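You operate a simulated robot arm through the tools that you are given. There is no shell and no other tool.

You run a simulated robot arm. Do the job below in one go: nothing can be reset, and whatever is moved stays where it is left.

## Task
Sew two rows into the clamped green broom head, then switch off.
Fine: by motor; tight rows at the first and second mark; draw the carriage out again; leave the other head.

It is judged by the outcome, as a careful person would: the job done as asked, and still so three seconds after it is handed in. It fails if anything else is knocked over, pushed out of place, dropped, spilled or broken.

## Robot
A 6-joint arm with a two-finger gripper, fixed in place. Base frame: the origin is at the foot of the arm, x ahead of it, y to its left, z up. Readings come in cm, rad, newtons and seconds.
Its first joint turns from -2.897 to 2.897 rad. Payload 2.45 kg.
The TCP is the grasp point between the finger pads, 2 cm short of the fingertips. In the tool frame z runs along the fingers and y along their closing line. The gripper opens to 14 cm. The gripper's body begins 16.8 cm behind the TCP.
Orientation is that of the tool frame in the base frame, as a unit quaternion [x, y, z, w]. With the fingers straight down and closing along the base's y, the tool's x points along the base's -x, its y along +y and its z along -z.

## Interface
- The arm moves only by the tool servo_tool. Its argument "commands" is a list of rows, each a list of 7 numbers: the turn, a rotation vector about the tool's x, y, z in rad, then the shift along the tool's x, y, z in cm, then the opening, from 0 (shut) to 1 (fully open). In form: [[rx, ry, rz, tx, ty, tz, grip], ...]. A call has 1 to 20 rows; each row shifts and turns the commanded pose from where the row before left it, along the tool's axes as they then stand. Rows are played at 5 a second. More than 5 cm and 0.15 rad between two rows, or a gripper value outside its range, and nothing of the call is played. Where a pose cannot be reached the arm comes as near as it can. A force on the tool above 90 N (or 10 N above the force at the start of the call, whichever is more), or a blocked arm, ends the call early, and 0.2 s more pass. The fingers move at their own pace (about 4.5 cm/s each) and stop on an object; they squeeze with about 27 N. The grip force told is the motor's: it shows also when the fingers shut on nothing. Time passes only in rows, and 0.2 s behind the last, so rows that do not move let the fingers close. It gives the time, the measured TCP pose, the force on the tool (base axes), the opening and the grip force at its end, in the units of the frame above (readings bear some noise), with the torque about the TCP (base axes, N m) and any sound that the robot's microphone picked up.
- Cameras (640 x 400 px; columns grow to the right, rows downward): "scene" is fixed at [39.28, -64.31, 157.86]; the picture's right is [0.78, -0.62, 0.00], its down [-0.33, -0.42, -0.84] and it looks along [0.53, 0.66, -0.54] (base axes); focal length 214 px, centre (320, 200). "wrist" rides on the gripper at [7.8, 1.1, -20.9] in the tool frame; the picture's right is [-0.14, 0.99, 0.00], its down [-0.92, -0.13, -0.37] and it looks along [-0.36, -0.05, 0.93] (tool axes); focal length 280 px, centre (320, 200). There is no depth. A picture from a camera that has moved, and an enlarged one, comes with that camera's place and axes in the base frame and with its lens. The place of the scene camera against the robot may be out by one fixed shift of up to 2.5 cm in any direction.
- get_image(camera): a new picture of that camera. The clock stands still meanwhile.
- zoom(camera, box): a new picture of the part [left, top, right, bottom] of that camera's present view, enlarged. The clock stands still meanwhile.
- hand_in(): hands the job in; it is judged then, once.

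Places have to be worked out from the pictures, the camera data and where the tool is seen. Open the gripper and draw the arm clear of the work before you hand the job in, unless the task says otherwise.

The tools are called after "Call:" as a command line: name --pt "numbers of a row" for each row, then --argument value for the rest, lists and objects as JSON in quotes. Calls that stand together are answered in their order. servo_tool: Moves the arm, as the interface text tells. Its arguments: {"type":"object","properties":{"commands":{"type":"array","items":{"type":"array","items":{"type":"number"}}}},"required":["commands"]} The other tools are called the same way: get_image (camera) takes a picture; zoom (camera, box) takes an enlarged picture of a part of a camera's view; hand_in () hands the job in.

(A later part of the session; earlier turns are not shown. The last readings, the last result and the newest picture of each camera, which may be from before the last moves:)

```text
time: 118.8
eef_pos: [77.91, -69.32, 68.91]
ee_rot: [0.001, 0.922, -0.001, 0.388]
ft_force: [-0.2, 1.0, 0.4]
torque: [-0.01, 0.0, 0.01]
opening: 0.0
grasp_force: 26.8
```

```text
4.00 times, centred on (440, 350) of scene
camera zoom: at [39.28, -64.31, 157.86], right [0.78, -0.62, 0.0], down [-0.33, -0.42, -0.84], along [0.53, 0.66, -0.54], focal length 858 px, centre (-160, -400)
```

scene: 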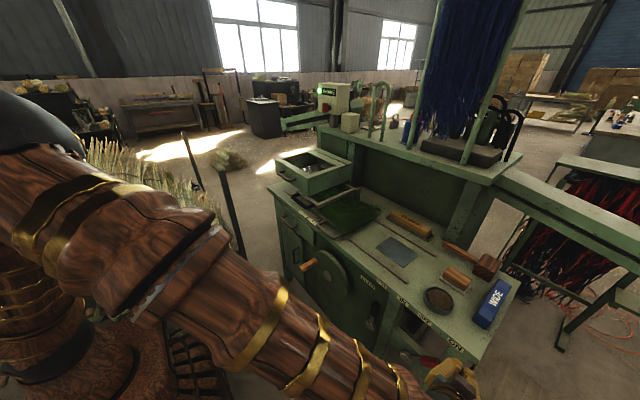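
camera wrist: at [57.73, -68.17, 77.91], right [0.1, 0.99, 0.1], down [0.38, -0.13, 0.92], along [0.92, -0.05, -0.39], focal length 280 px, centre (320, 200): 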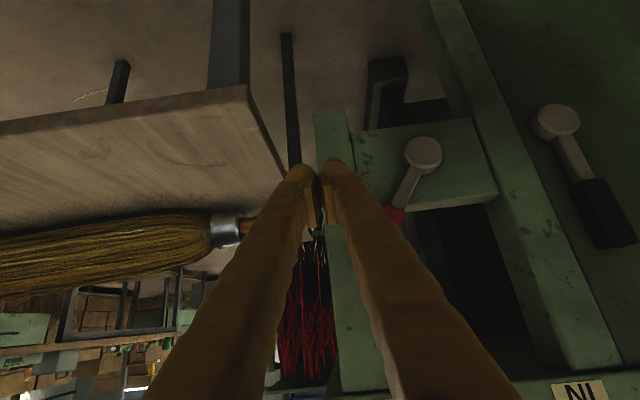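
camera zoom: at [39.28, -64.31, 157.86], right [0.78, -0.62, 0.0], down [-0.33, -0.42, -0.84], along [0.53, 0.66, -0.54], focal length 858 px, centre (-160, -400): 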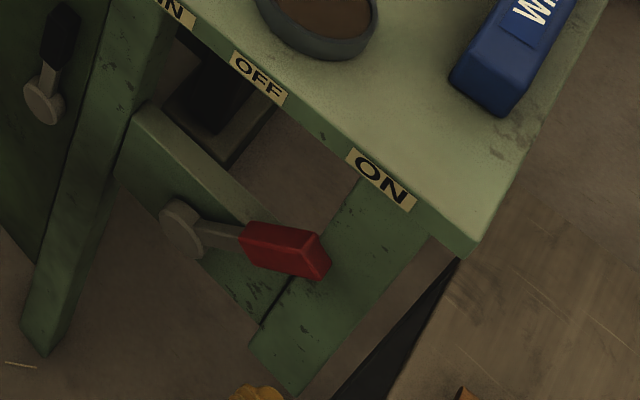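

Path forward is in front of the right post; I advance to x≈87 beside the lever's far side.

Call:
servo_tool --pt "0 0 0 -2.09 0 2.15 0" --pt "0 0 0 -2.09 0 2.15 0" --pt "0 0 0 -1.05 0 1.08 0" --pt "0 0 0 -1.05 0 1.08 0" --pt "0 0 0 0 0 0 0"

Call:
get_image --camera "wrist"

Call:
zoom --camera "scene" --box '[360, 300, 520, 400]'

```text
time: 120.0
eef_pos: [87.23, -69.16, 68.88]
ee_rot: [0.0, 0.922, -0.001, 0.388]
ft_force: [0.2, -0.3, -0.2]
torque: [-0.01, 0.03, 0.02]
opening: 0.01
grasp_force: 26.7
```

```text
taken
camera wrist: at [66.92, -68.04, 77.91], right [0.1, 0.99, 0.1], down [0.38, -0.13, 0.92], along [0.92, -0.05, -0.39], focal length 280 px, centre (320, 200)
```

wrist: 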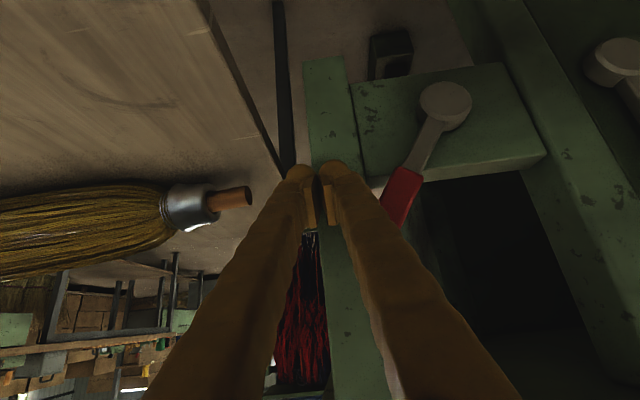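

```text
4.00 times, centred on (440, 350) of scene
camera zoom: at [39.28, -64.31, 157.86], right [0.78, -0.62, 0.0], down [-0.33, -0.42, -0.84], along [0.53, 0.66, -0.54], focal length 858 px, centre (-160, -400)
```

zoom: 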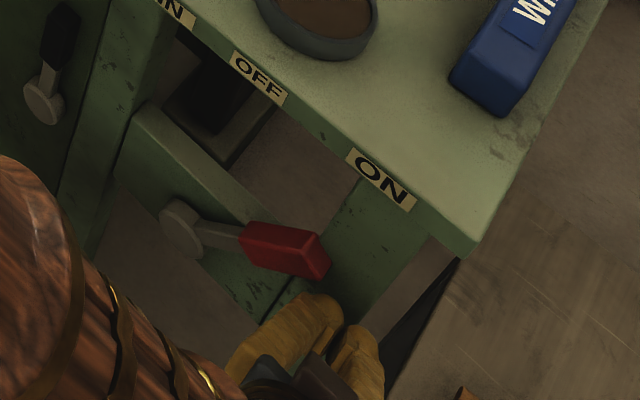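

Fingers stand on the −y side of the red lever, in front of the post. I push it back +y to OFF (releasing the brake).

Call:
servo_tool --pt "0 0 0 0 0.8 0 0" --pt "0 0 0 0 0.8 0 0" --pt "0 0 0 0 0.8 0 0" --pt "0 0 0 0 0.8 0 0" --pt "0 0 0 0 0.8 0 0" --pt "0 0 0 0 0.8 0 0" --pt "0 0 0 0 0.8 0 0" --pt "0 0 0 0 0.8 0 0" --pt "0 0 0 0 0.8 0 0" --pt "0 0 0 0 0 0 0"

Call:
get_image --camera "wrist"

Call:
zoom --camera "scene" --box '[312, 76, 364, 110]'

```text
time: 122.2
eef_pos: [87.15, -62.02, 68.89]
ee_rot: [0.0, 0.922, -0.001, 0.388]
ft_force: [0.5, 0.4, 0.7]
torque: [0.01, 0.0, -0.01]
opening: 0.0
grasp_force: 27.0
```

```text
taken
camera wrist: at [66.88, -60.92, 77.86], right [0.1, 0.99, 0.1], down [0.38, -0.13, 0.92], along [0.92, -0.05, -0.39], focal length 280 px, centre (320, 200)
```

wrist: 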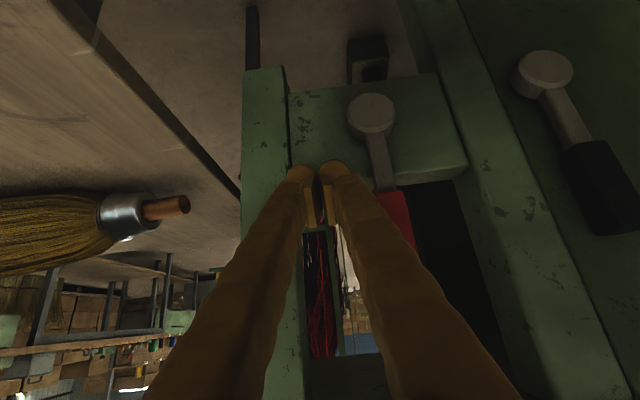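

```text
11.76 times, centred on (338, 93) of scene
camera zoom: at [39.28, -64.31, 157.86], right [0.78, -0.62, 0.0], down [-0.33, -0.42, -0.84], along [0.53, 0.66, -0.54], focal length 2523 px, centre (108, 1459)
```

zoom: 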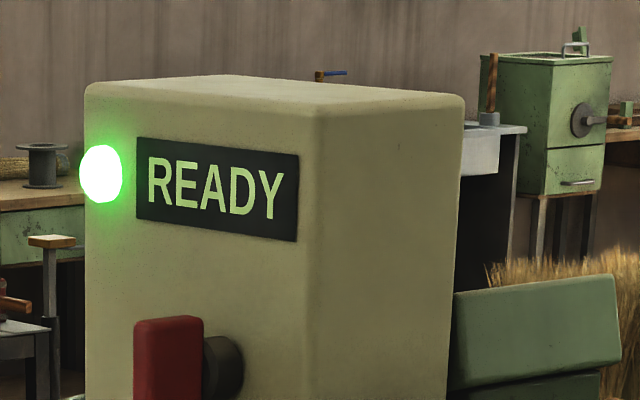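

Display now says READY: power on, brake off. I go round to the +y side of the clutch lever.

Call:
servo_tool --pt "0 0 0 0 -0.5 0 0" --pt "0 0 0 2.16 0 -2.23 0" --pt "0 0 0 2.16 0 -2.23 0" --pt "0 0 0 2.16 0 -2.23 0" --pt "0 0 0 0 4 0 0" --pt "0 0 0 0 4 0 0" --pt "0 0 0 0 4 0 0" --pt "0 0 0 0 4 0 0" --pt "0 0 0 0 4 0 0" --pt "0 0 0 0 4 0 0" --pt "0 0 0 -1.65 4 -1.6 0" --pt "0 0 0 0 0 0 0"

Call:
get_image --camera "wrist"

Call:
zoom --camera "scene" --box '[290, 195, 354, 235]'

```text
time: 124.8
eef_pos: [77.81, -34.84, 70.97]
ee_rot: [0.0, 0.922, 0.0, 0.388]
ft_force: [0.4, -0.2, 1.1]
torque: [0.02, -0.02, -0.01]
opening: 0.02
grasp_force: 27.3
```

```text
taken
camera wrist: at [57.6, -33.59, 80.09], right [0.1, 0.99, 0.1], down [0.38, -0.13, 0.92], along [0.92, -0.05, -0.39], focal length 280 px, centre (320, 200)
```

wrist: 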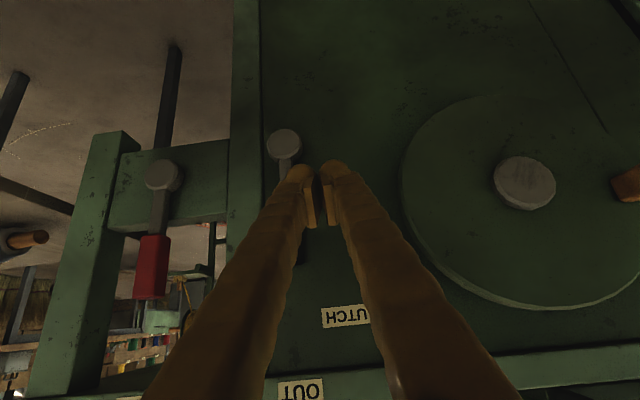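

```text
10.00 times, centred on (322, 215) of scene
camera zoom: at [39.28, -64.31, 157.86], right [0.78, -0.62, 0.0], down [-0.33, -0.42, -0.84], along [0.53, 0.66, -0.54], focal length 2145 px, centre (300, 50)
```

zoom: 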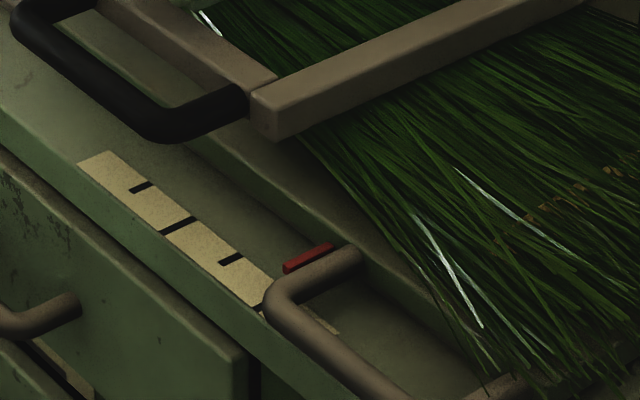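

Brake lever upright at OFF, clutch at OUT, pointer still at mark 1. I go in and push the clutch towards IN.

Call:
servo_tool --pt "0 0 0 -2.23 0 2.3 0" --pt "0 0 0 -2.23 0 2.3 0" --pt "0 0 0 -2.2 0 2.26 0" --pt "0 0 0 0 0 0 0" --pt "0 0 0 0 -0.8 0 0" --pt "0 0 0 0 -0.8 0 0" --pt "0 0 0 0 -0.8 0 0" --pt "0 0 0 0 -0.8 0 0" --pt "0 0 0 0 -0.8 0 0" --pt "0 0 0 0 -0.8 0 0" --pt "0 0 0 0 0 0 0"

Call:
get_image --camera "wrist"

Call:
zoom --camera "scene" --box '[312, 76, 364, 110]'

```text
time: 127.2
eef_pos: [87.27, -39.6, 71.06]
ee_rot: [0.001, 0.922, -0.001, 0.388]
ft_force: [-0.2, -0.7, -0.3]
torque: [0.02, 0.01, -0.01]
opening: 0.01
grasp_force: 27.3
```

```text
taken
camera wrist: at [67.04, -38.27, 80.13], right [0.1, 0.99, 0.1], down [0.38, -0.13, 0.92], along [0.92, -0.05, -0.39], focal length 280 px, centre (320, 200)
```

wrist: 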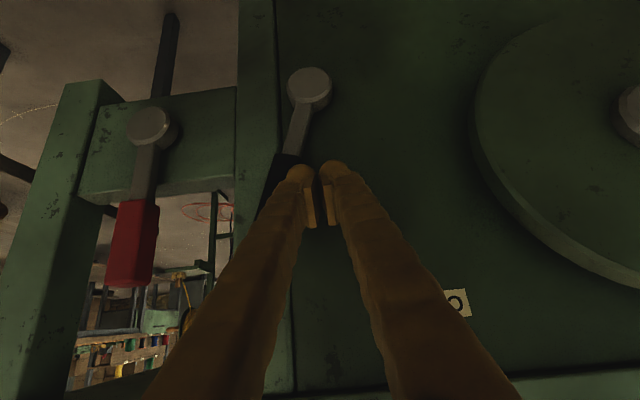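

```text
11.76 times, centred on (338, 93) of scene
camera zoom: at [39.28, -64.31, 157.86], right [0.78, -0.62, 0.0], down [-0.33, -0.42, -0.84], along [0.53, 0.66, -0.54], focal length 2523 px, centre (108, 1459)
```

zoom: 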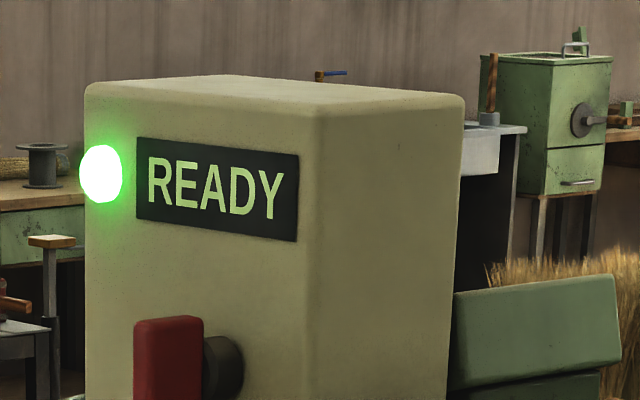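

Lever about to go over; one more push of 1.4 cm.

Call:
servo_tool --pt "0 0 0 0 -0.7 0 0" --pt "0 0 0 0 -0.7 0 0" --pt "0 0 0 0 -0.2 0 0"

Call:
zoom --camera "scene" --box '[260, 70, 460, 270]'

Call:
get_image --camera "wrist"

```text
time: 128.0
eef_pos: [87.34, -41.12, 71.0]
ee_rot: [0.0, 0.921, 0.0, 0.389]
ft_force: [0.0, 0.5, 0.6]
torque: [0.0, -0.02, 0.0]
opening: 0.0
grasp_force: 27.0
```

```text
2.00 times, centred on (360, 170) of scene
camera zoom: at [39.28, -64.31, 157.86], right [0.78, -0.62, 0.0], down [-0.33, -0.42, -0.84], along [0.53, 0.66, -0.54], focal length 429 px, centre (240, 260)
```

zoom: 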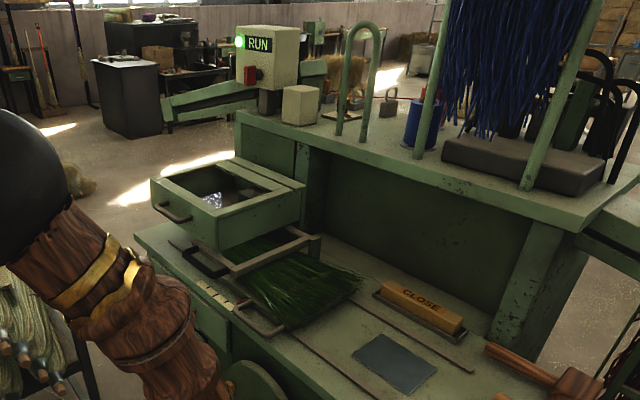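

```text
taken
camera wrist: at [67.07, -39.85, 80.17], right [0.1, 0.99, 0.1], down [0.38, -0.13, 0.92], along [0.92, -0.05, -0.39], focal length 280 px, centre (320, 200)
```

wrist: 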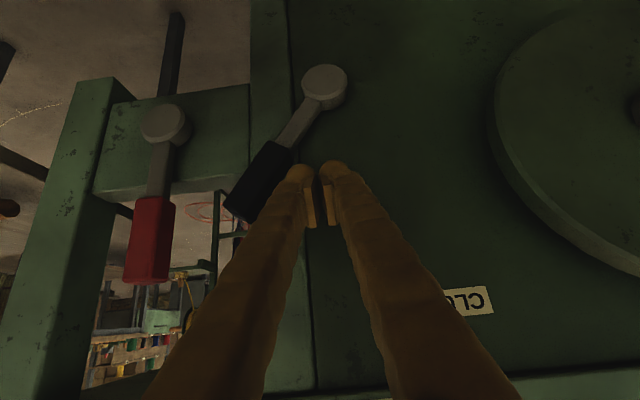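

Display: RUN — it is sewing. I use the time to retreat and go round to the lever's −y side, checking the display on the way.

Call:
servo_tool --pt "0 0 0 0 0.8 0 0" --pt "0 0 0 2.1 0 -2.15 0" --pt "0 0 0 2.1 0 -2.15 0"

Call:
zoom --camera "scene" --box '[260, 70, 460, 270]'

Call:
get_image --camera "wrist"

```text
time: 128.8
eef_pos: [81.33, -40.29, 71.01]
ee_rot: [0.0, 0.921, 0.0, 0.389]
ft_force: [0.1, -0.1, -0.4]
torque: [0.0, -0.02, 0.0]
opening: 0.0
grasp_force: 26.7
```

```text
2.00 times, centred on (360, 170) of scene
camera zoom: at [39.28, -64.31, 157.86], right [0.78, -0.62, 0.0], down [-0.33, -0.42, -0.84], along [0.53, 0.66, -0.54], focal length 429 px, centre (240, 260)
```

zoom: 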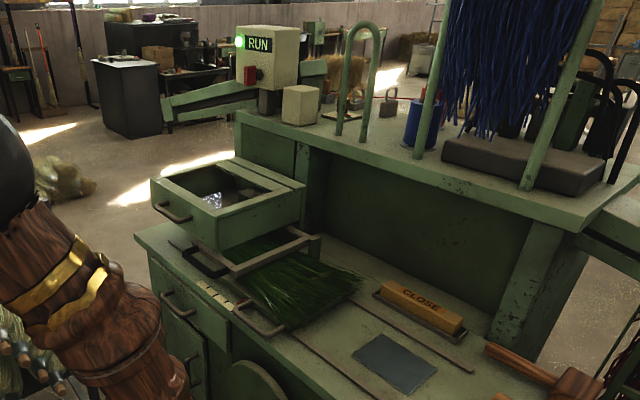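

```text
taken
camera wrist: at [61.06, -39.05, 80.12], right [0.1, 0.99, 0.1], down [0.38, -0.13, 0.92], along [0.92, -0.05, -0.39], focal length 280 px, centre (320, 200)
```

wrist: 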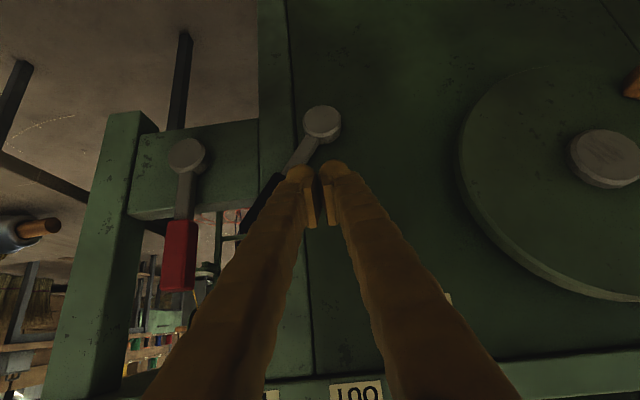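

Still RUN. I continue round to the −y side (keeping y ≥ −52 to stay clear of the brake lever).

Call:
servo_tool --pt "0 0 0 1.5 -1 -1.5 0" --pt "0 0 0 0 -3.5 0 0" --pt "0 0 0 0 -3.5 0 0" --pt "0 0 0 1.0 -3.3 1.0 0"

Call:
zoom --camera "scene" --box '[260, 70, 460, 270]'

Call:
get_image --camera "wrist"

```text
time: 129.8
eef_pos: [79.22, -51.56, 69.86]
ee_rot: [0.0, 0.921, 0.0, 0.389]
ft_force: [-0.7, 0.1, -0.1]
torque: [-0.02, 0.0, -0.01]
opening: 0.0
grasp_force: 26.9
```

```text
2.00 times, centred on (360, 170) of scene
camera zoom: at [39.28, -64.31, 157.86], right [0.78, -0.62, 0.0], down [-0.33, -0.42, -0.84], along [0.53, 0.66, -0.54], focal length 429 px, centre (240, 260)
```

zoom: 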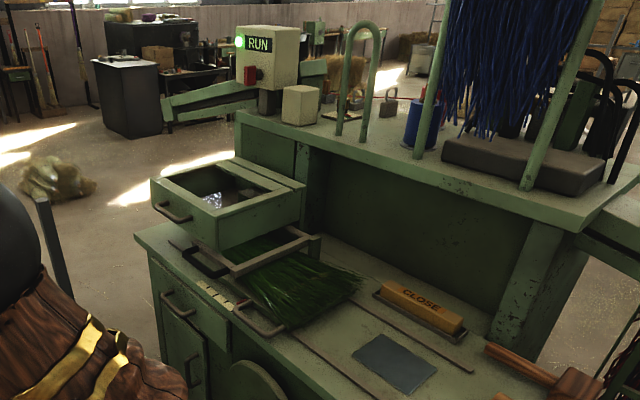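

```text
taken
camera wrist: at [59.02, -50.24, 78.83], right [0.1, 0.99, 0.1], down [0.38, -0.13, 0.92], along [0.92, -0.05, -0.39], focal length 280 px, centre (320, 200)
```

wrist: 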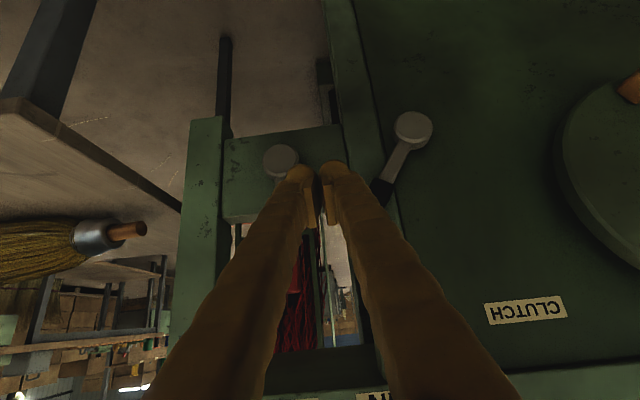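

Still RUN and the wheel turns. I move in beside the lever on its −y side, ready to disengage, and watch the display.

Call:
servo_tool --pt "0 0 0 -1.5 0 2.27 0" --pt "0 0 0 -1.5 0 2.27 0" --pt "0 0 0 -1.5 0 2.27 0" --pt "0 0 0 0 0 0 0"

Call:
zoom --camera "scene" --box '[260, 70, 460, 270]'

Call:
get_image --camera "wrist"

```text
time: 130.8
eef_pos: [87.14, -51.51, 68.17]
ee_rot: [0.001, 0.921, -0.001, 0.389]
ft_force: [0.0, -0.5, 0.2]
torque: [0.02, 0.03, -0.02]
opening: 0.0
grasp_force: 26.8
```

```text
2.00 times, centred on (360, 170) of scene
camera zoom: at [39.28, -64.31, 157.86], right [0.78, -0.62, 0.0], down [-0.33, -0.42, -0.84], along [0.53, 0.66, -0.54], focal length 429 px, centre (240, 260)
```

zoom: 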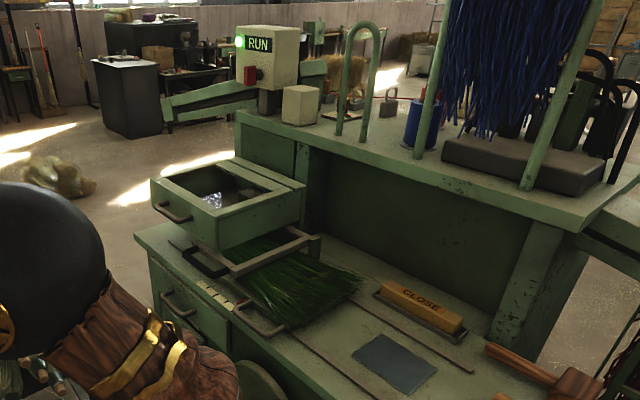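

```text
taken
camera wrist: at [66.96, -50.32, 77.22], right [0.1, 0.99, 0.1], down [0.38, -0.13, 0.92], along [0.92, -0.05, -0.39], focal length 280 px, centre (320, 200)
```

wrist: 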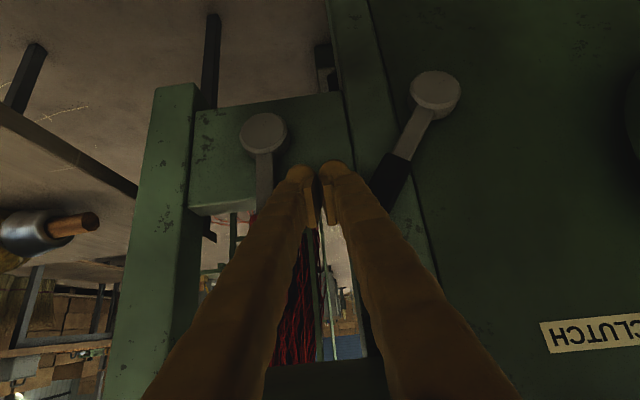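

In position. I wait in one-second pieces, watching display and broom.

Call:
servo_tool --pt "0 0 0 0 0 0 0" --pt "0 0 0 0 0 0 0" --pt "0 0 0 0 0 0 0" --pt "0 0 0 0 0 0 0"

Call:
zoom --camera "scene" --box '[300, 80, 400, 240]'

```text
time: 131.8
eef_pos: [87.3, -51.5, 68.15]
ee_rot: [0.001, 0.921, -0.001, 0.388]
ft_force: [-0.3, 0.3, 0.3]
torque: [0.01, -0.01, 0.02]
opening: 0.0
grasp_force: 27.2
```

```text
2.50 times, centred on (350, 160) of scene
camera zoom: at [39.28, -64.31, 157.86], right [0.78, -0.62, 0.0], down [-0.33, -0.42, -0.84], along [0.53, 0.66, -0.54], focal length 536 px, centre (245, 300)
```

zoom: 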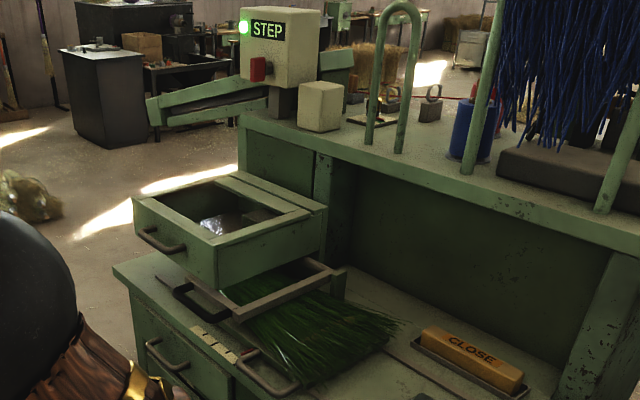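

Display: STEP — the first row is done and it wants the carriage stepped on. I disengage the clutch first.

Call:
servo_tool --pt "0 0 0 0 0.9 0 0" --pt "0 0 0 0 0.9 0 0" --pt "0 0 0 0 0.9 0 0" --pt "0 0 0 0 0.9 0 0" --pt "0 0 0 0 0.9 0 0" --pt "0 0 0 0 0.9 0 0" --pt "0 0 0 0 0.9 0 0" --pt "0 0 0 0 0.7 0 0" --pt "0 0 0 0 0 0 0"

Call:
get_image --camera "wrist"

Call:
zoom --camera "scene" --box '[300, 80, 400, 240]'

```text
time: 133.8
eef_pos: [87.25, -44.53, 68.15]
ee_rot: [0.0, 0.922, 0.0, 0.388]
ft_force: [0.1, -0.1, 0.6]
torque: [0.01, 0.0, -0.02]
opening: 0.0
grasp_force: 27.3
```

```text
taken
camera wrist: at [66.98, -43.35, 77.29], right [0.1, 0.99, 0.1], down [0.38, -0.13, 0.92], along [0.92, -0.05, -0.39], focal length 280 px, centre (320, 200)
```

wrist: 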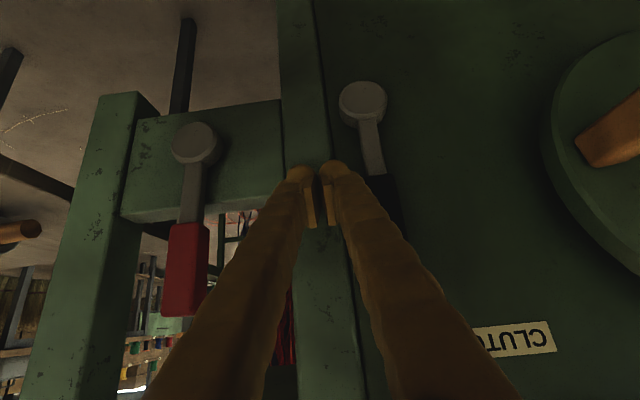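

```text
2.50 times, centred on (350, 160) of scene
camera zoom: at [39.28, -64.31, 157.86], right [0.78, -0.62, 0.0], down [-0.33, -0.42, -0.84], along [0.53, 0.66, -0.54], focal length 536 px, centre (245, 300)
```

zoom: 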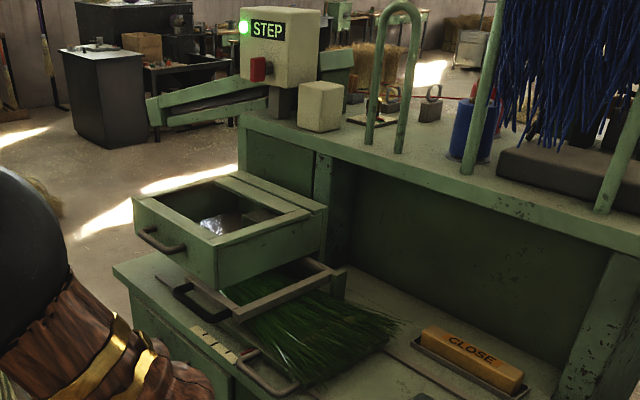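

Clutch is OUT. I retreat, rise, straighten the tool and turn it for gripping the carriage handle again.

Call:
servo_tool --pt "0 0 0 0 -0.5 0 0" --pt "0 0 0 3.25 0 -3.35 0" --pt "0 0 0 3.25 0 -3.35 0" --pt "0 0 0 3.25 0 -3.35 0" --pt "0 0 0 -2.87 0 -2.78 0" --pt "0 0 0 -2.87 0 -2.78 0" --pt "0 0 0 -2.87 0 -2.78 0" --pt "0 0 0 -2.87 0 -2.78 0" --pt "0 0 0 -2.87 0 -2.78 0" --pt "0 0 0 -2.87 0 -2.78 0" --pt "0 0 0 -2.87 0 -2.78 0" --pt "0 0 0 -2.87 0 -2.78 0" --pt "0 0 0 -2.87 0 -2.78 0" --pt "0 0 0 -2.87 0 -2.78 0" --pt "0 0 0 -2.0 0 -2.0 0" --pt "0 0 0 0 0 0 0"

Call:
servo_tool --pt "0 0.1333 0 0 4 0 0.1" --pt "0 0.1333 0 0 4 0 0.2" --pt "0 0.1333 0 0 4 0 0.26" --pt "0 0.1333 0 0 4 0 0.26" --pt "0 0.1333 0 0 4 0 0.26" --pt "0 0.1333 0 0 4 0 0.26" --pt "0 0 -0.1428 0 0 0 0.26" --pt "0 0 -0.1428 0 0 0 0.26" --pt "0 0 -0.1428 0 0 0 0.26" --pt "0 0 -0.1428 0 0 0 0.26" --pt "0 0 -0.1428 0 0 0 0.26" --pt "0 0 -0.1428 0 0 0 0.26" --pt "0 0 -0.1428 0 0 0 0.26" --pt "0 0 -0.1428 0 0 0 0.26" --pt "0 0 -0.1428 0 0 0 0.26" --pt "0 0 -0.1428 0 0 0 0.26" --pt "0 0 -0.1428 0 0 0 0.26" --pt "0 0 0 0 0 0 0.26"

Call:
get_image --camera "wrist"

```text
time: 137.2
eef_pos: [73.49, -45.13, 110.96]
ee_rot: [0.0, 0.922, 0.0, 0.388]
ft_force: [-0.3, -0.6, 0.2]
torque: [0.0, -0.02, 0.01]
opening: 0.0
grasp_force: 27.1
```

```text
time: 141.0
eef_pos: [73.43, -21.03, 110.96]
ee_rot: [-0.707, 0.707, 0.001, -0.001]
ft_force: [0.0, 0.2, -0.7]
torque: [-0.01, -0.03, 0.0]
opening: 3.64
grasp_force: 0.0
```

```text
taken
camera wrist: at [72.48, -28.71, 131.94], right [-0.99, 0.14, 0.0], down [0.13, 0.92, 0.37], along [0.05, 0.36, -0.93], focal length 280 px, centre (320, 200)
```

wrist: 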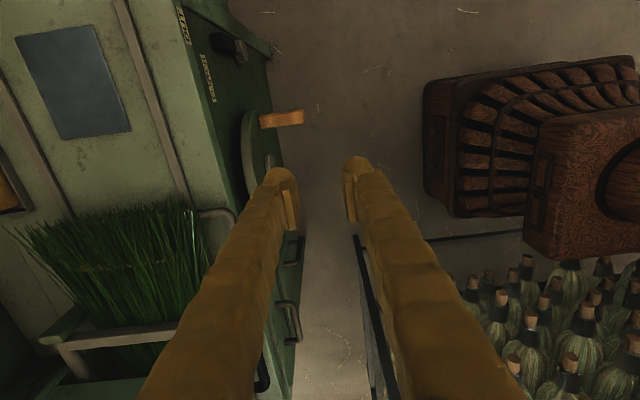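

Now over to the handle at (89.6, −6.25), staying at z≈111, then down to z≈100 for a check.

Call:
servo_tool --pt "0 0 0 -2.95 -3.24 0 0.26" --pt "0 0 0 -2.95 -3.24 0 0.26" --pt "0 0 0 -2.95 -3.24 0 0.26" --pt "0 0 0 -2.95 -3.24 0 0.26" --pt "0 0 0 -2.95 -3.24 0 0.26" --pt "0 0 0 0 0 3.5 0.26" --pt "0 0 0 0 0 3.5 0.26" --pt "0 0 0 0 0 3.5 0.26" --pt "0 0 0 0 0 3.5 0.26" --pt "0 0 0 0 0 0 0.26"

Call:
zoom --camera "wrist" --box '[240, 80, 400, 240]'

```text
time: 143.2
eef_pos: [89.63, -6.51, 96.64]
ee_rot: [0.707, -0.707, -0.001, 0.0]
ft_force: [0.3, 0.7, 0.1]
torque: [0.04, -0.03, 0.04]
opening: 3.64
grasp_force: 0.0
```

```text
2.50 times, centred on (320, 160) of wrist
camera zoom: at [88.77, -14.11, 117.7], right [-0.99, 0.14, 0.0], down [0.13, 0.92, 0.37], along [0.05, 0.36, -0.93], focal length 701 px, centre (320, 300)
```

zoom: 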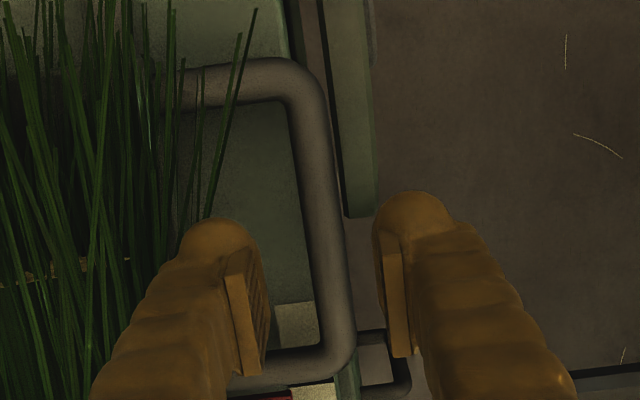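

Bar centred again. I descend to z≈91, close, and note the position.

Call:
servo_tool --pt "0 0 0 0 0 2 0.26" --pt "0 0 0 0 0 2 0.26" --pt "0 0 0 0 0 1.6 0.26" --pt "0 0 0 0 0 0 0.2" --pt "0 0 0 0 0 0 0.1" --pt "0 0 0 0 0 0 0" --pt "0 0 0 0 0 0 0" --pt "0 0 0 0 0 0 0"

Call:
zoom --camera "wrist" --box '[260, 230, 372, 300]'

```text
time: 145.0
eef_pos: [89.57, -6.41, 90.99]
ee_rot: [-0.707, 0.708, 0.0, 0.0]
ft_force: [24.8, -0.2, -6.8]
torque: [-0.01, -0.24, -0.94]
opening: 1.48
grasp_force: 41.0
```

```text
5.71 times, centred on (316, 265) of wrist
camera zoom: at [88.65, -14.03, 112.08], right [-0.99, 0.14, 0.0], down [0.13, 0.92, 0.37], along [0.05, 0.36, -0.93], focal length 1602 px, centre (343, -171)
```

zoom: 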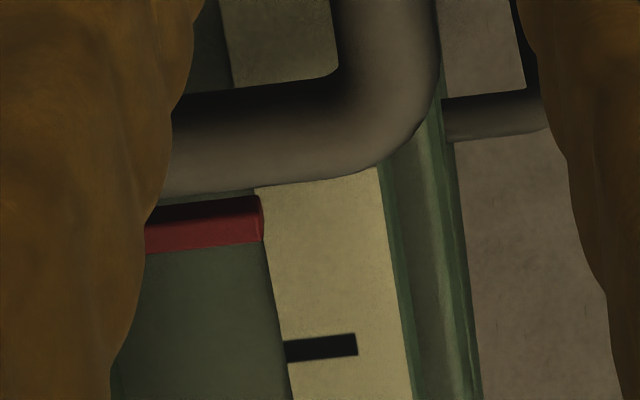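

Pointer unchanged. I step the carriage 4.0 cm to mark 2.

Call:
servo_tool --pt "0 0 0 -0.6 -0.05 0 0" --pt "0 0 0 -0.9 0 0 0" --pt "0 0 0 -0.9 0 0 0" --pt "0 0 0 -0.9 0 0 0" --pt "0 0 0 -0.7 0 0 0" --pt "0 0 0 0 0 0 0" --pt "0 0 0 0 0 0 0"

Call:
zoom --camera "wrist" --box '[260, 230, 372, 300]'

Call:
zoom --camera "scene" --box '[312, 76, 364, 110]'

```text
time: 146.6
eef_pos: [89.63, -2.34, 91.29]
ee_rot: [-0.707, 0.708, 0.001, -0.001]
ft_force: [28.1, 1.0, -16.5]
torque: [-0.12, -0.29, -0.93]
opening: 1.49
grasp_force: 40.9
```

```text
5.71 times, centred on (316, 265) of wrist
camera zoom: at [88.68, -9.97, 112.27], right [-0.99, 0.14, 0.0], down [0.13, 0.92, 0.37], along [0.05, 0.36, -0.93], focal length 1602 px, centre (343, -171)
```

zoom: 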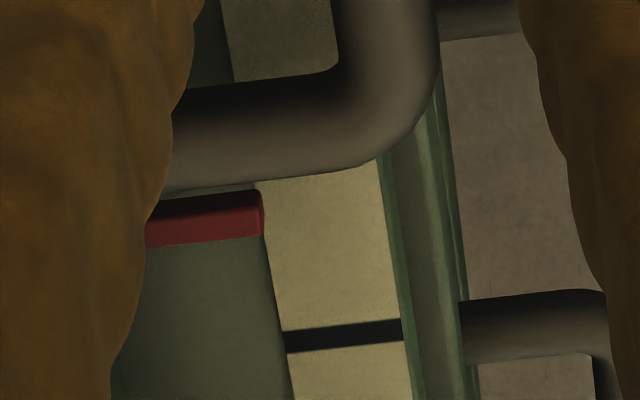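

```text
11.76 times, centred on (338, 93) of scene
camera zoom: at [39.28, -64.31, 157.86], right [0.78, -0.62, 0.0], down [-0.33, -0.42, -0.84], along [0.53, 0.66, -0.54], focal length 2523 px, centre (108, 1459)
```

zoom: 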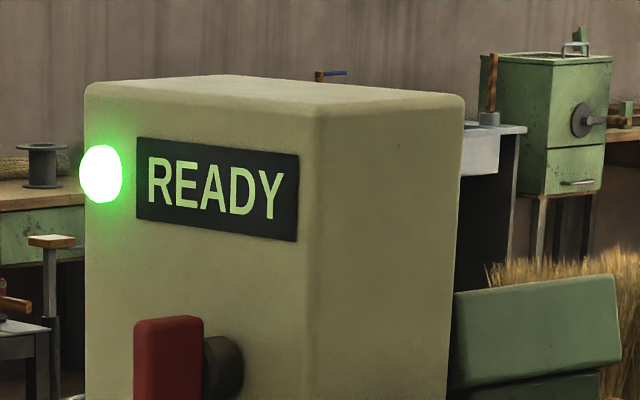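

READY at mark 2 (pointer y≈5.45, mark ≈5.4). To be sure the short tick is a real sewing station, I shift 2 cm between marks and see whether the display changes.

Call:
servo_tool --pt "0 0 0 -0.7 0 0 0" --pt "0 0 0 -0.7 0 0 0" --pt "0 0 0 -0.6 0 0 0" --pt "0 0 0 0 0 0 0" --pt "0 0 0 0 0 0 0"

Call:
zoom --camera "scene" --box '[312, 76, 364, 110]'

```text
time: 147.8
eef_pos: [89.63, -0.27, 91.22]
ee_rot: [-0.707, 0.708, 0.001, -0.001]
ft_force: [19.1, 2.7, -7.5]
torque: [0.07, -0.21, -0.9]
opening: 1.45
grasp_force: 40.9
```

```text
11.76 times, centred on (338, 93) of scene
camera zoom: at [39.28, -64.31, 157.86], right [0.78, -0.62, 0.0], down [-0.33, -0.42, -0.84], along [0.53, 0.66, -0.54], focal length 2523 px, centre (108, 1459)
```

zoom: 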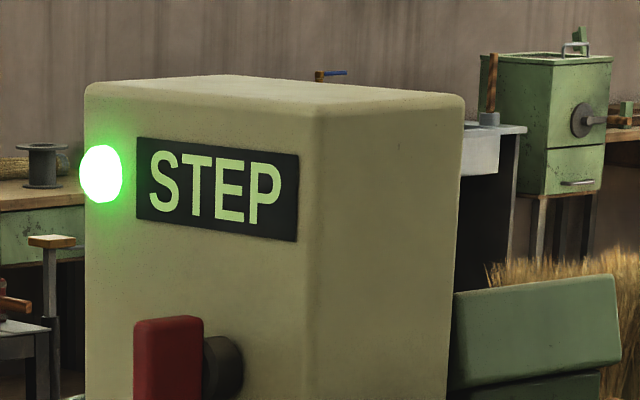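

Between marks it shows STEP, so READY marks true stations and the short tick is one. I go back 2 cm to mark 2 and verify.

Call:
servo_tool --pt "0 0 0 0.7 0 0 0" --pt "0 0 0 0.7 0 0 0" --pt "0 0 0 0.65 0 0 0" --pt "0 0 0 0 0 0 0" --pt "0 0 0 0 0 0 0"

Call:
zoom --camera "scene" --box '[312, 76, 364, 110]'

Call:
zoom --camera "wrist" --box '[260, 230, 372, 300]'

```text
time: 149.0
eef_pos: [89.61, -2.3, 91.35]
ee_rot: [-0.707, 0.707, 0.0, -0.002]
ft_force: [12.2, 2.3, -3.8]
torque: [0.1, -0.14, -0.9]
opening: 1.46
grasp_force: 40.6
```

```text
11.76 times, centred on (338, 93) of scene
camera zoom: at [39.28, -64.31, 157.86], right [0.78, -0.62, 0.0], down [-0.33, -0.42, -0.84], along [0.53, 0.66, -0.54], focal length 2523 px, centre (108, 1459)
```

zoom: 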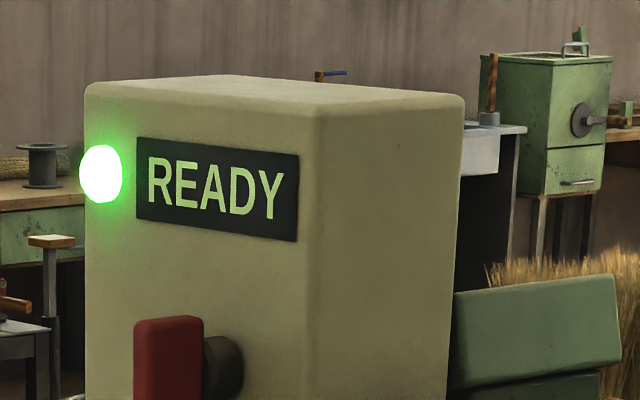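

```text
5.71 times, centred on (316, 265) of wrist
camera zoom: at [88.68, -9.99, 112.3], right [-0.99, 0.14, 0.0], down [0.13, 0.92, 0.37], along [0.05, 0.36, -0.93], focal length 1602 px, centre (343, -171)
```

zoom: 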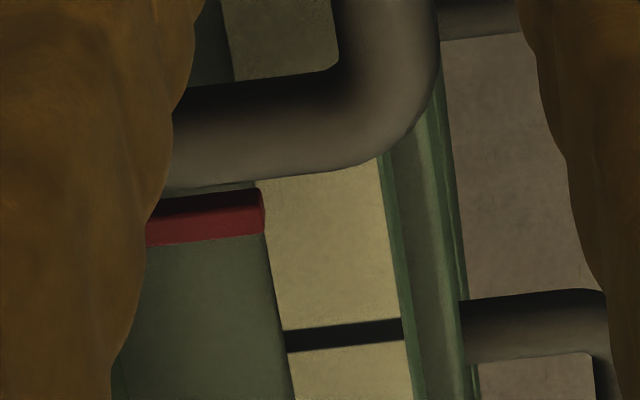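

READY at mark 2 again. I release, lift off and retreat.

Call:
servo_tool --pt "0 0 0 0 0 0 0.1" --pt "0 0 0 0 0 0 0.25" --pt "0 0 0 0 0 0 0.25" --pt "0 0 0 0 0 -1.5 0.25" --pt "0 0 0 0 0 -3 0.25" --pt "0 0 0 0 0 -3 0.25" --pt "0 0 0 0 0 -3 0.25" --pt "0 0 0 0 0 -3 0.25" --pt "0 0 0 2 3.5 -2 0.1" --pt "0 0 0 2.5 3.5 -1 0" --pt "0 0 0 2.5 3.5 -1 0" --pt "0 0 0 2.5 3.5 0 0" --pt "0 0 0 2.5 2 0 0" --pt "0 0 0 0 0 0 0"

Call:
servo_tool --pt "0 0 0.1428 0 0 0 0" --pt "0 0 0.1428 0 0 0 0" --pt "0 0 0.1428 0 0 0 0" --pt "0 0 0.1428 0 0 0 0" --pt "0 0 0.1428 0 0 0 0" --pt "0 0 0.1428 0 0 0 0" --pt "0 0 0.1428 0 0 0 0" --pt "0 0 0.1428 0 0 0 0" --pt "0 0 0.1428 0 0 0 0" --pt "0 0 0.1428 0 0 0 0" --pt "0 0 0.1428 0 0 0 0" --pt "0 -0.1333 0 0 -3.5 0 0" --pt "0 -0.1333 0 0 -3.5 0 0" --pt "0 -0.1333 0 0 -3.5 0 0" --pt "0 -0.1333 0 0 -3.5 0 0" --pt "0 -0.1333 0 0 -3.5 0 0" --pt "0 -0.1333 0 0 -3 0 0" --pt "0 0 0 0 0 0 0"

Call:
get_image --camera "wrist"

Call:
zoom --camera "scene" --box '[300, 80, 400, 240]'

```text
time: 152.0
eef_pos: [73.62, -14.45, 108.86]
ee_rot: [0.707, -0.707, 0.0, 0.001]
ft_force: [0.7, -0.3, 0.3]
torque: [0.02, 0.03, 0.02]
opening: 0.0
grasp_force: 27.2
```

```text
time: 155.8
eef_pos: [73.53, -34.81, 108.91]
ee_rot: [0.0, 0.921, -0.001, 0.389]
ft_force: [0.3, 0.7, -0.3]
torque: [0.0, 0.01, 0.0]
opening: 0.0
grasp_force: 27.0
```

```text
taken
camera wrist: at [53.32, -33.6, 117.91], right [0.1, 0.99, 0.1], down [0.38, -0.13, 0.92], along [0.92, -0.05, -0.39], focal length 280 px, centre (320, 200)
```

wrist: 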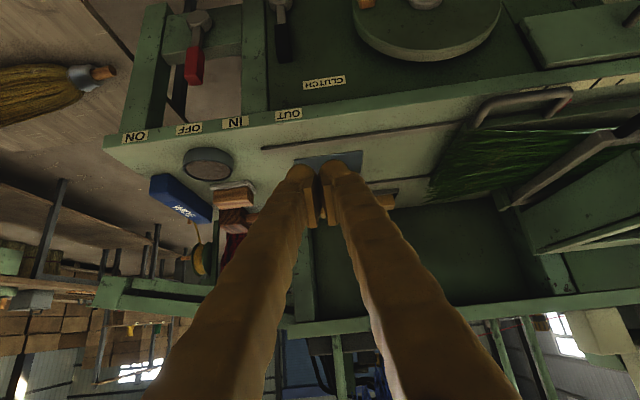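

```text
2.50 times, centred on (350, 160) of scene
camera zoom: at [39.28, -64.31, 157.86], right [0.78, -0.62, 0.0], down [-0.33, -0.42, -0.84], along [0.53, 0.66, -0.54], focal length 536 px, centre (245, 300)
```

zoom: 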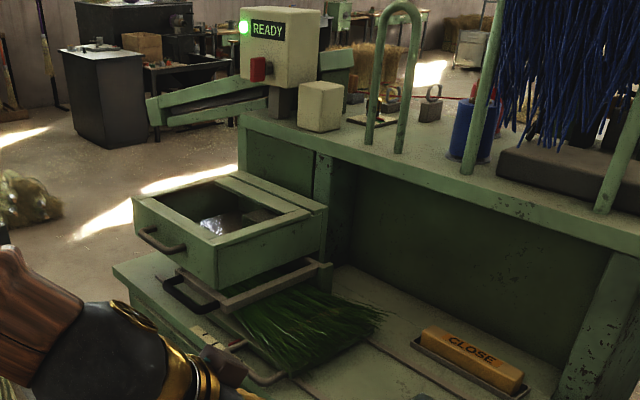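

READY holds; the wheel's wooden handle is at about y −24, clear of my path. I descend in front of the clutch lever's +y side.

Call:
servo_tool --pt "0 0 0 2.87 -0.4 2.78 0" --pt "0 0 0 2.87 0 2.78 0" --pt "0 0 0 2.87 0 2.78 0" --pt "0 0 0 2.87 0 2.78 0" --pt "0 0 0 2.87 0 2.78 0" --pt "0 0 0 2.87 0 2.78 0" --pt "0 0 0 2.87 0 2.78 0" --pt "0 0 0 2.87 0 2.78 0" --pt "0 0 0 2.87 0 2.78 0" --pt "0 0 0 1.36 0 1.32 0" --pt "0 0 0 -2.09 0 2.15 0" --pt "0 0 0 0 0 0 0"

Call:
get_image --camera "wrist"

```text
time: 158.4
eef_pos: [76.54, -35.26, 71.02]
ee_rot: [0.0, 0.921, 0.0, 0.389]
ft_force: [-0.8, 0.9, 0.0]
torque: [0.0, 0.0, 0.0]
opening: 0.0
grasp_force: 26.5
```

```text
taken
camera wrist: at [56.21, -34.02, 80.16], right [0.1, 0.99, 0.1], down [0.38, -0.13, 0.92], along [0.92, -0.05, -0.39], focal length 280 px, centre (320, 200)
```

wrist: 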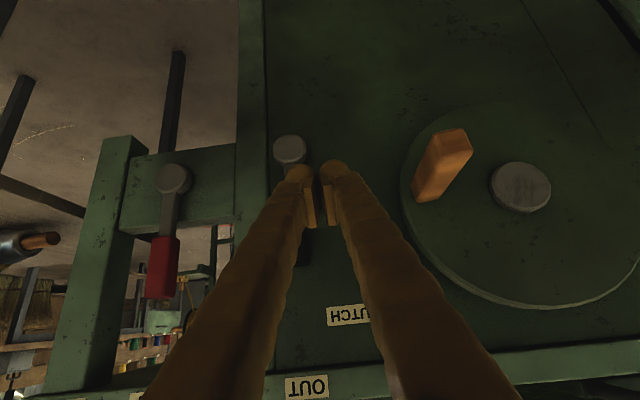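

Clear. I go in beside the lever and push it to IN.

Call:
servo_tool --pt "0 0 0 -1.88 0 1.94 0" --pt "0 0 0 -1.88 0 1.94 0" --pt "0 0 0 -1.88 0 1.94 0" --pt "0 0 0 -1.88 0 1.94 0" --pt "0 0 0 0 0 0 0" --pt "0 0 0 0 -0.8 0 0" --pt "0 0 0 0 -0.8 0 0" --pt "0 0 0 0 -0.8 0 0" --pt "0 0 0 0 -0.8 0 0" --pt "0 0 0 0 -0.8 0 0" --pt "0 0 0 0 -0.8 0 0" --pt "0 0 0 0 -0.8 0 0" --pt "0 0 0 0 -0.5 0 0"

Call:
zoom --camera "scene" --box '[300, 80, 400, 240]'

Call:
get_image --camera "wrist"

```text
time: 161.2
eef_pos: [87.24, -41.44, 71.08]
ee_rot: [0.0, 0.922, 0.0, 0.388]
ft_force: [-0.3, 0.4, 0.4]
torque: [0.01, -0.01, 0.02]
opening: 0.0
grasp_force: 26.8
```

```text
2.50 times, centred on (350, 160) of scene
camera zoom: at [39.28, -64.31, 157.86], right [0.78, -0.62, 0.0], down [-0.33, -0.42, -0.84], along [0.53, 0.66, -0.54], focal length 536 px, centre (245, 300)
```

zoom: 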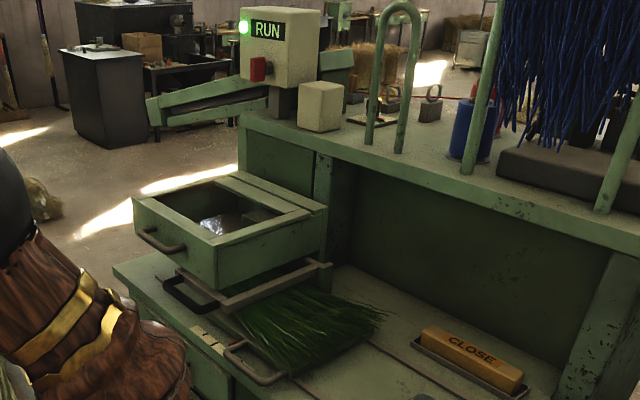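

```text
taken
camera wrist: at [67.05, -40.16, 80.05], right [0.1, 0.99, 0.1], down [0.38, -0.13, 0.92], along [0.92, -0.05, -0.39], focal length 280 px, centre (320, 200)
```

wrist: 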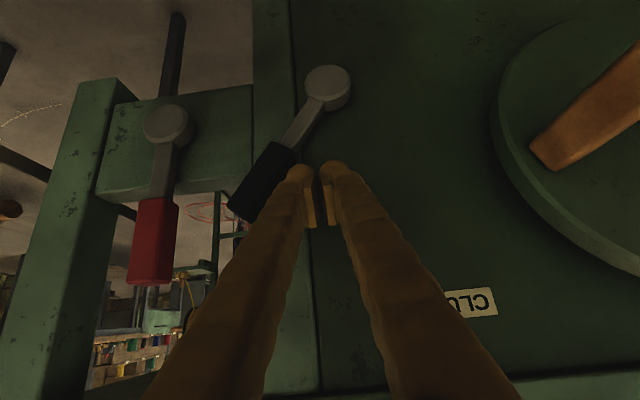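

RUN again: the second row is being sewn. I go round to the lever's −y side meanwhile, as before.

Call:
servo_tool --pt "0 0 0 0 0.8 0 0" --pt "0 0 0 2.1 0 -2.15 0" --pt "0 0 0 2.1 0 -2.15 0" --pt "0 0 0 1.5 -1 -1.5 0" --pt "0 0 0 0 -3.5 0 0" --pt "0 0 0 0 -3.5 0 0" --pt "0 0 0 1.0 -3.2 1.0 0" --pt "0 0 0 0 0 0 0" --pt "0 0 0 -1.5 0 2.27 0" --pt "0 0 0 -1.5 0 2.27 0" --pt "0 0 0 -1.5 0 2.27 0" --pt "0 0 0 0 0 0 0"

Call:
zoom --camera "scene" --box '[300, 80, 400, 240]'

Call:
get_image --camera "wrist"

```text
time: 163.8
eef_pos: [87.22, -51.82, 68.1]
ee_rot: [0.001, 0.922, -0.002, 0.388]
ft_force: [-0.2, -0.2, -0.3]
torque: [-0.02, 0.04, -0.01]
opening: 0.0
grasp_force: 27.3
```

```text
2.50 times, centred on (350, 160) of scene
camera zoom: at [39.28, -64.31, 157.86], right [0.78, -0.62, 0.0], down [-0.33, -0.42, -0.84], along [0.53, 0.66, -0.54], focal length 536 px, centre (245, 300)
```

zoom: 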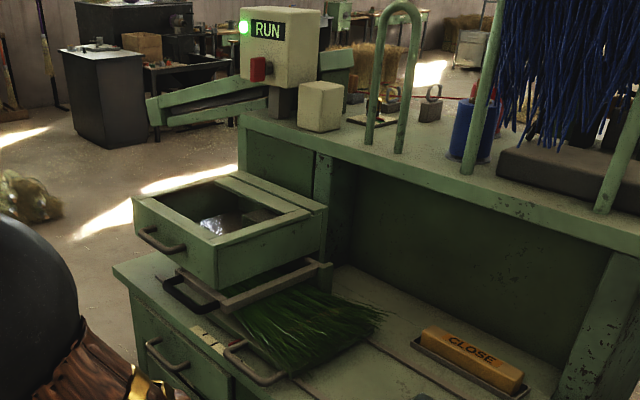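

```text
taken
camera wrist: at [66.91, -50.6, 77.07], right [0.1, 0.99, 0.1], down [0.38, -0.13, 0.92], along [0.92, -0.05, -0.39], focal length 280 px, centre (320, 200)
```

wrist: 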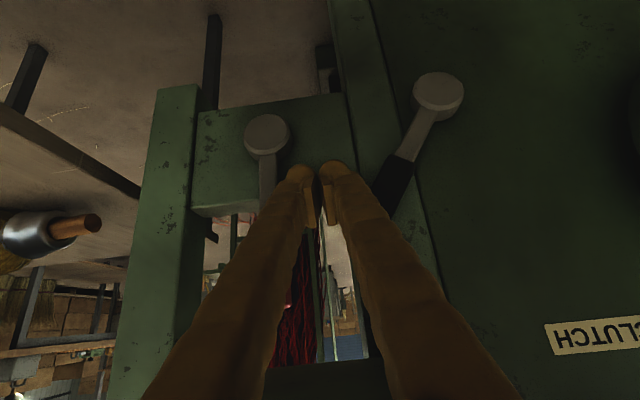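

Still RUN; I wait beside the lever.

Call:
servo_tool --pt "0 0 0 0 0 0 0" --pt "0 0 0 0 0 0 0" --pt "0 0 0 0 0 0 0" --pt "0 0 0 0 0 0 0"

Call:
zoom --camera "scene" --box '[300, 80, 400, 240]'

```text
time: 164.8
eef_pos: [87.19, -51.87, 68.01]
ee_rot: [0.001, 0.922, -0.001, 0.388]
ft_force: [-0.7, 0.7, -0.3]
torque: [0.0, 0.03, 0.01]
opening: 0.02
grasp_force: 27.1
```

```text
2.50 times, centred on (350, 160) of scene
camera zoom: at [39.28, -64.31, 157.86], right [0.78, -0.62, 0.0], down [-0.33, -0.42, -0.84], along [0.53, 0.66, -0.54], focal length 536 px, centre (245, 300)
```

zoom: 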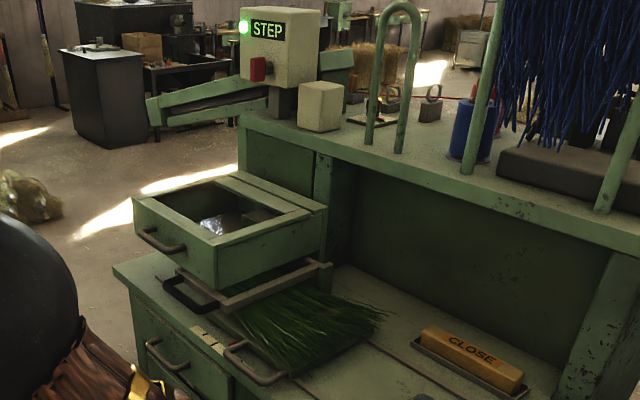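

STEP: the second row is finished. I put the clutch to OUT.

Call:
servo_tool --pt "0 0 0 0 0.9 0 0" --pt "0 0 0 0 0.9 0 0" --pt "0 0 0 0 0.9 0 0" --pt "0 0 0 0 0.9 0 0" --pt "0 0 0 0 0.9 0 0" --pt "0 0 0 0 0.9 0 0" --pt "0 0 0 0 0.9 0 0" --pt "0 0 0 0 1.0 0 0" --pt "0 0 0 0 0 0 0"

Call:
get_image --camera "wrist"

Call:
zoom --camera "scene" --box '[312, 76, 364, 110]'

```text
time: 166.8
eef_pos: [87.18, -44.43, 68.09]
ee_rot: [0.0, 0.922, 0.0, 0.388]
ft_force: [0.2, 0.0, -0.5]
torque: [0.03, 0.03, 0.02]
opening: 0.02
grasp_force: 27.1
```

```text
taken
camera wrist: at [66.93, -43.26, 77.08], right [0.1, 0.99, 0.1], down [0.38, -0.13, 0.92], along [0.92, -0.05, -0.39], focal length 280 px, centre (320, 200)
```

wrist: 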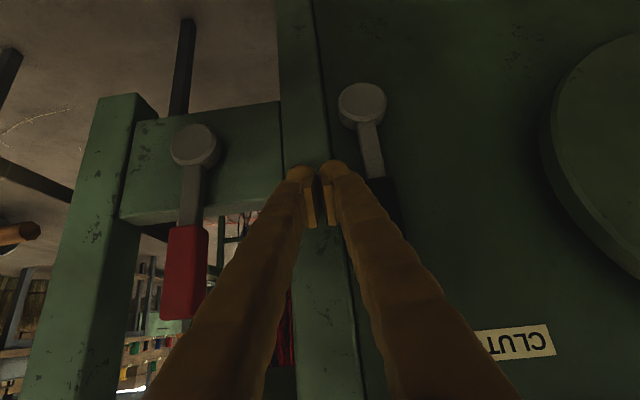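

```text
11.76 times, centred on (338, 93) of scene
camera zoom: at [39.28, -64.31, 157.86], right [0.78, -0.62, 0.0], down [-0.33, -0.42, -0.84], along [0.53, 0.66, -0.54], focal length 2523 px, centre (108, 1459)
```

zoom: 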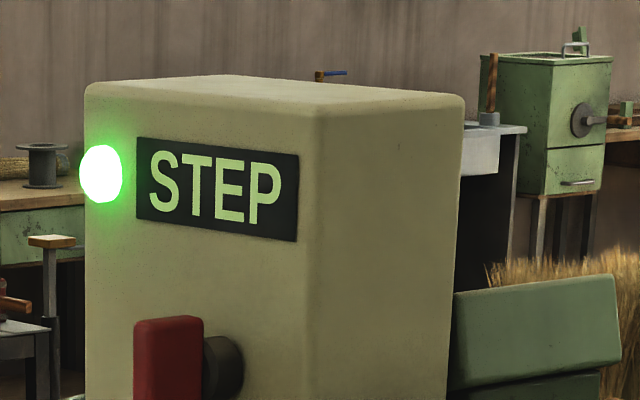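

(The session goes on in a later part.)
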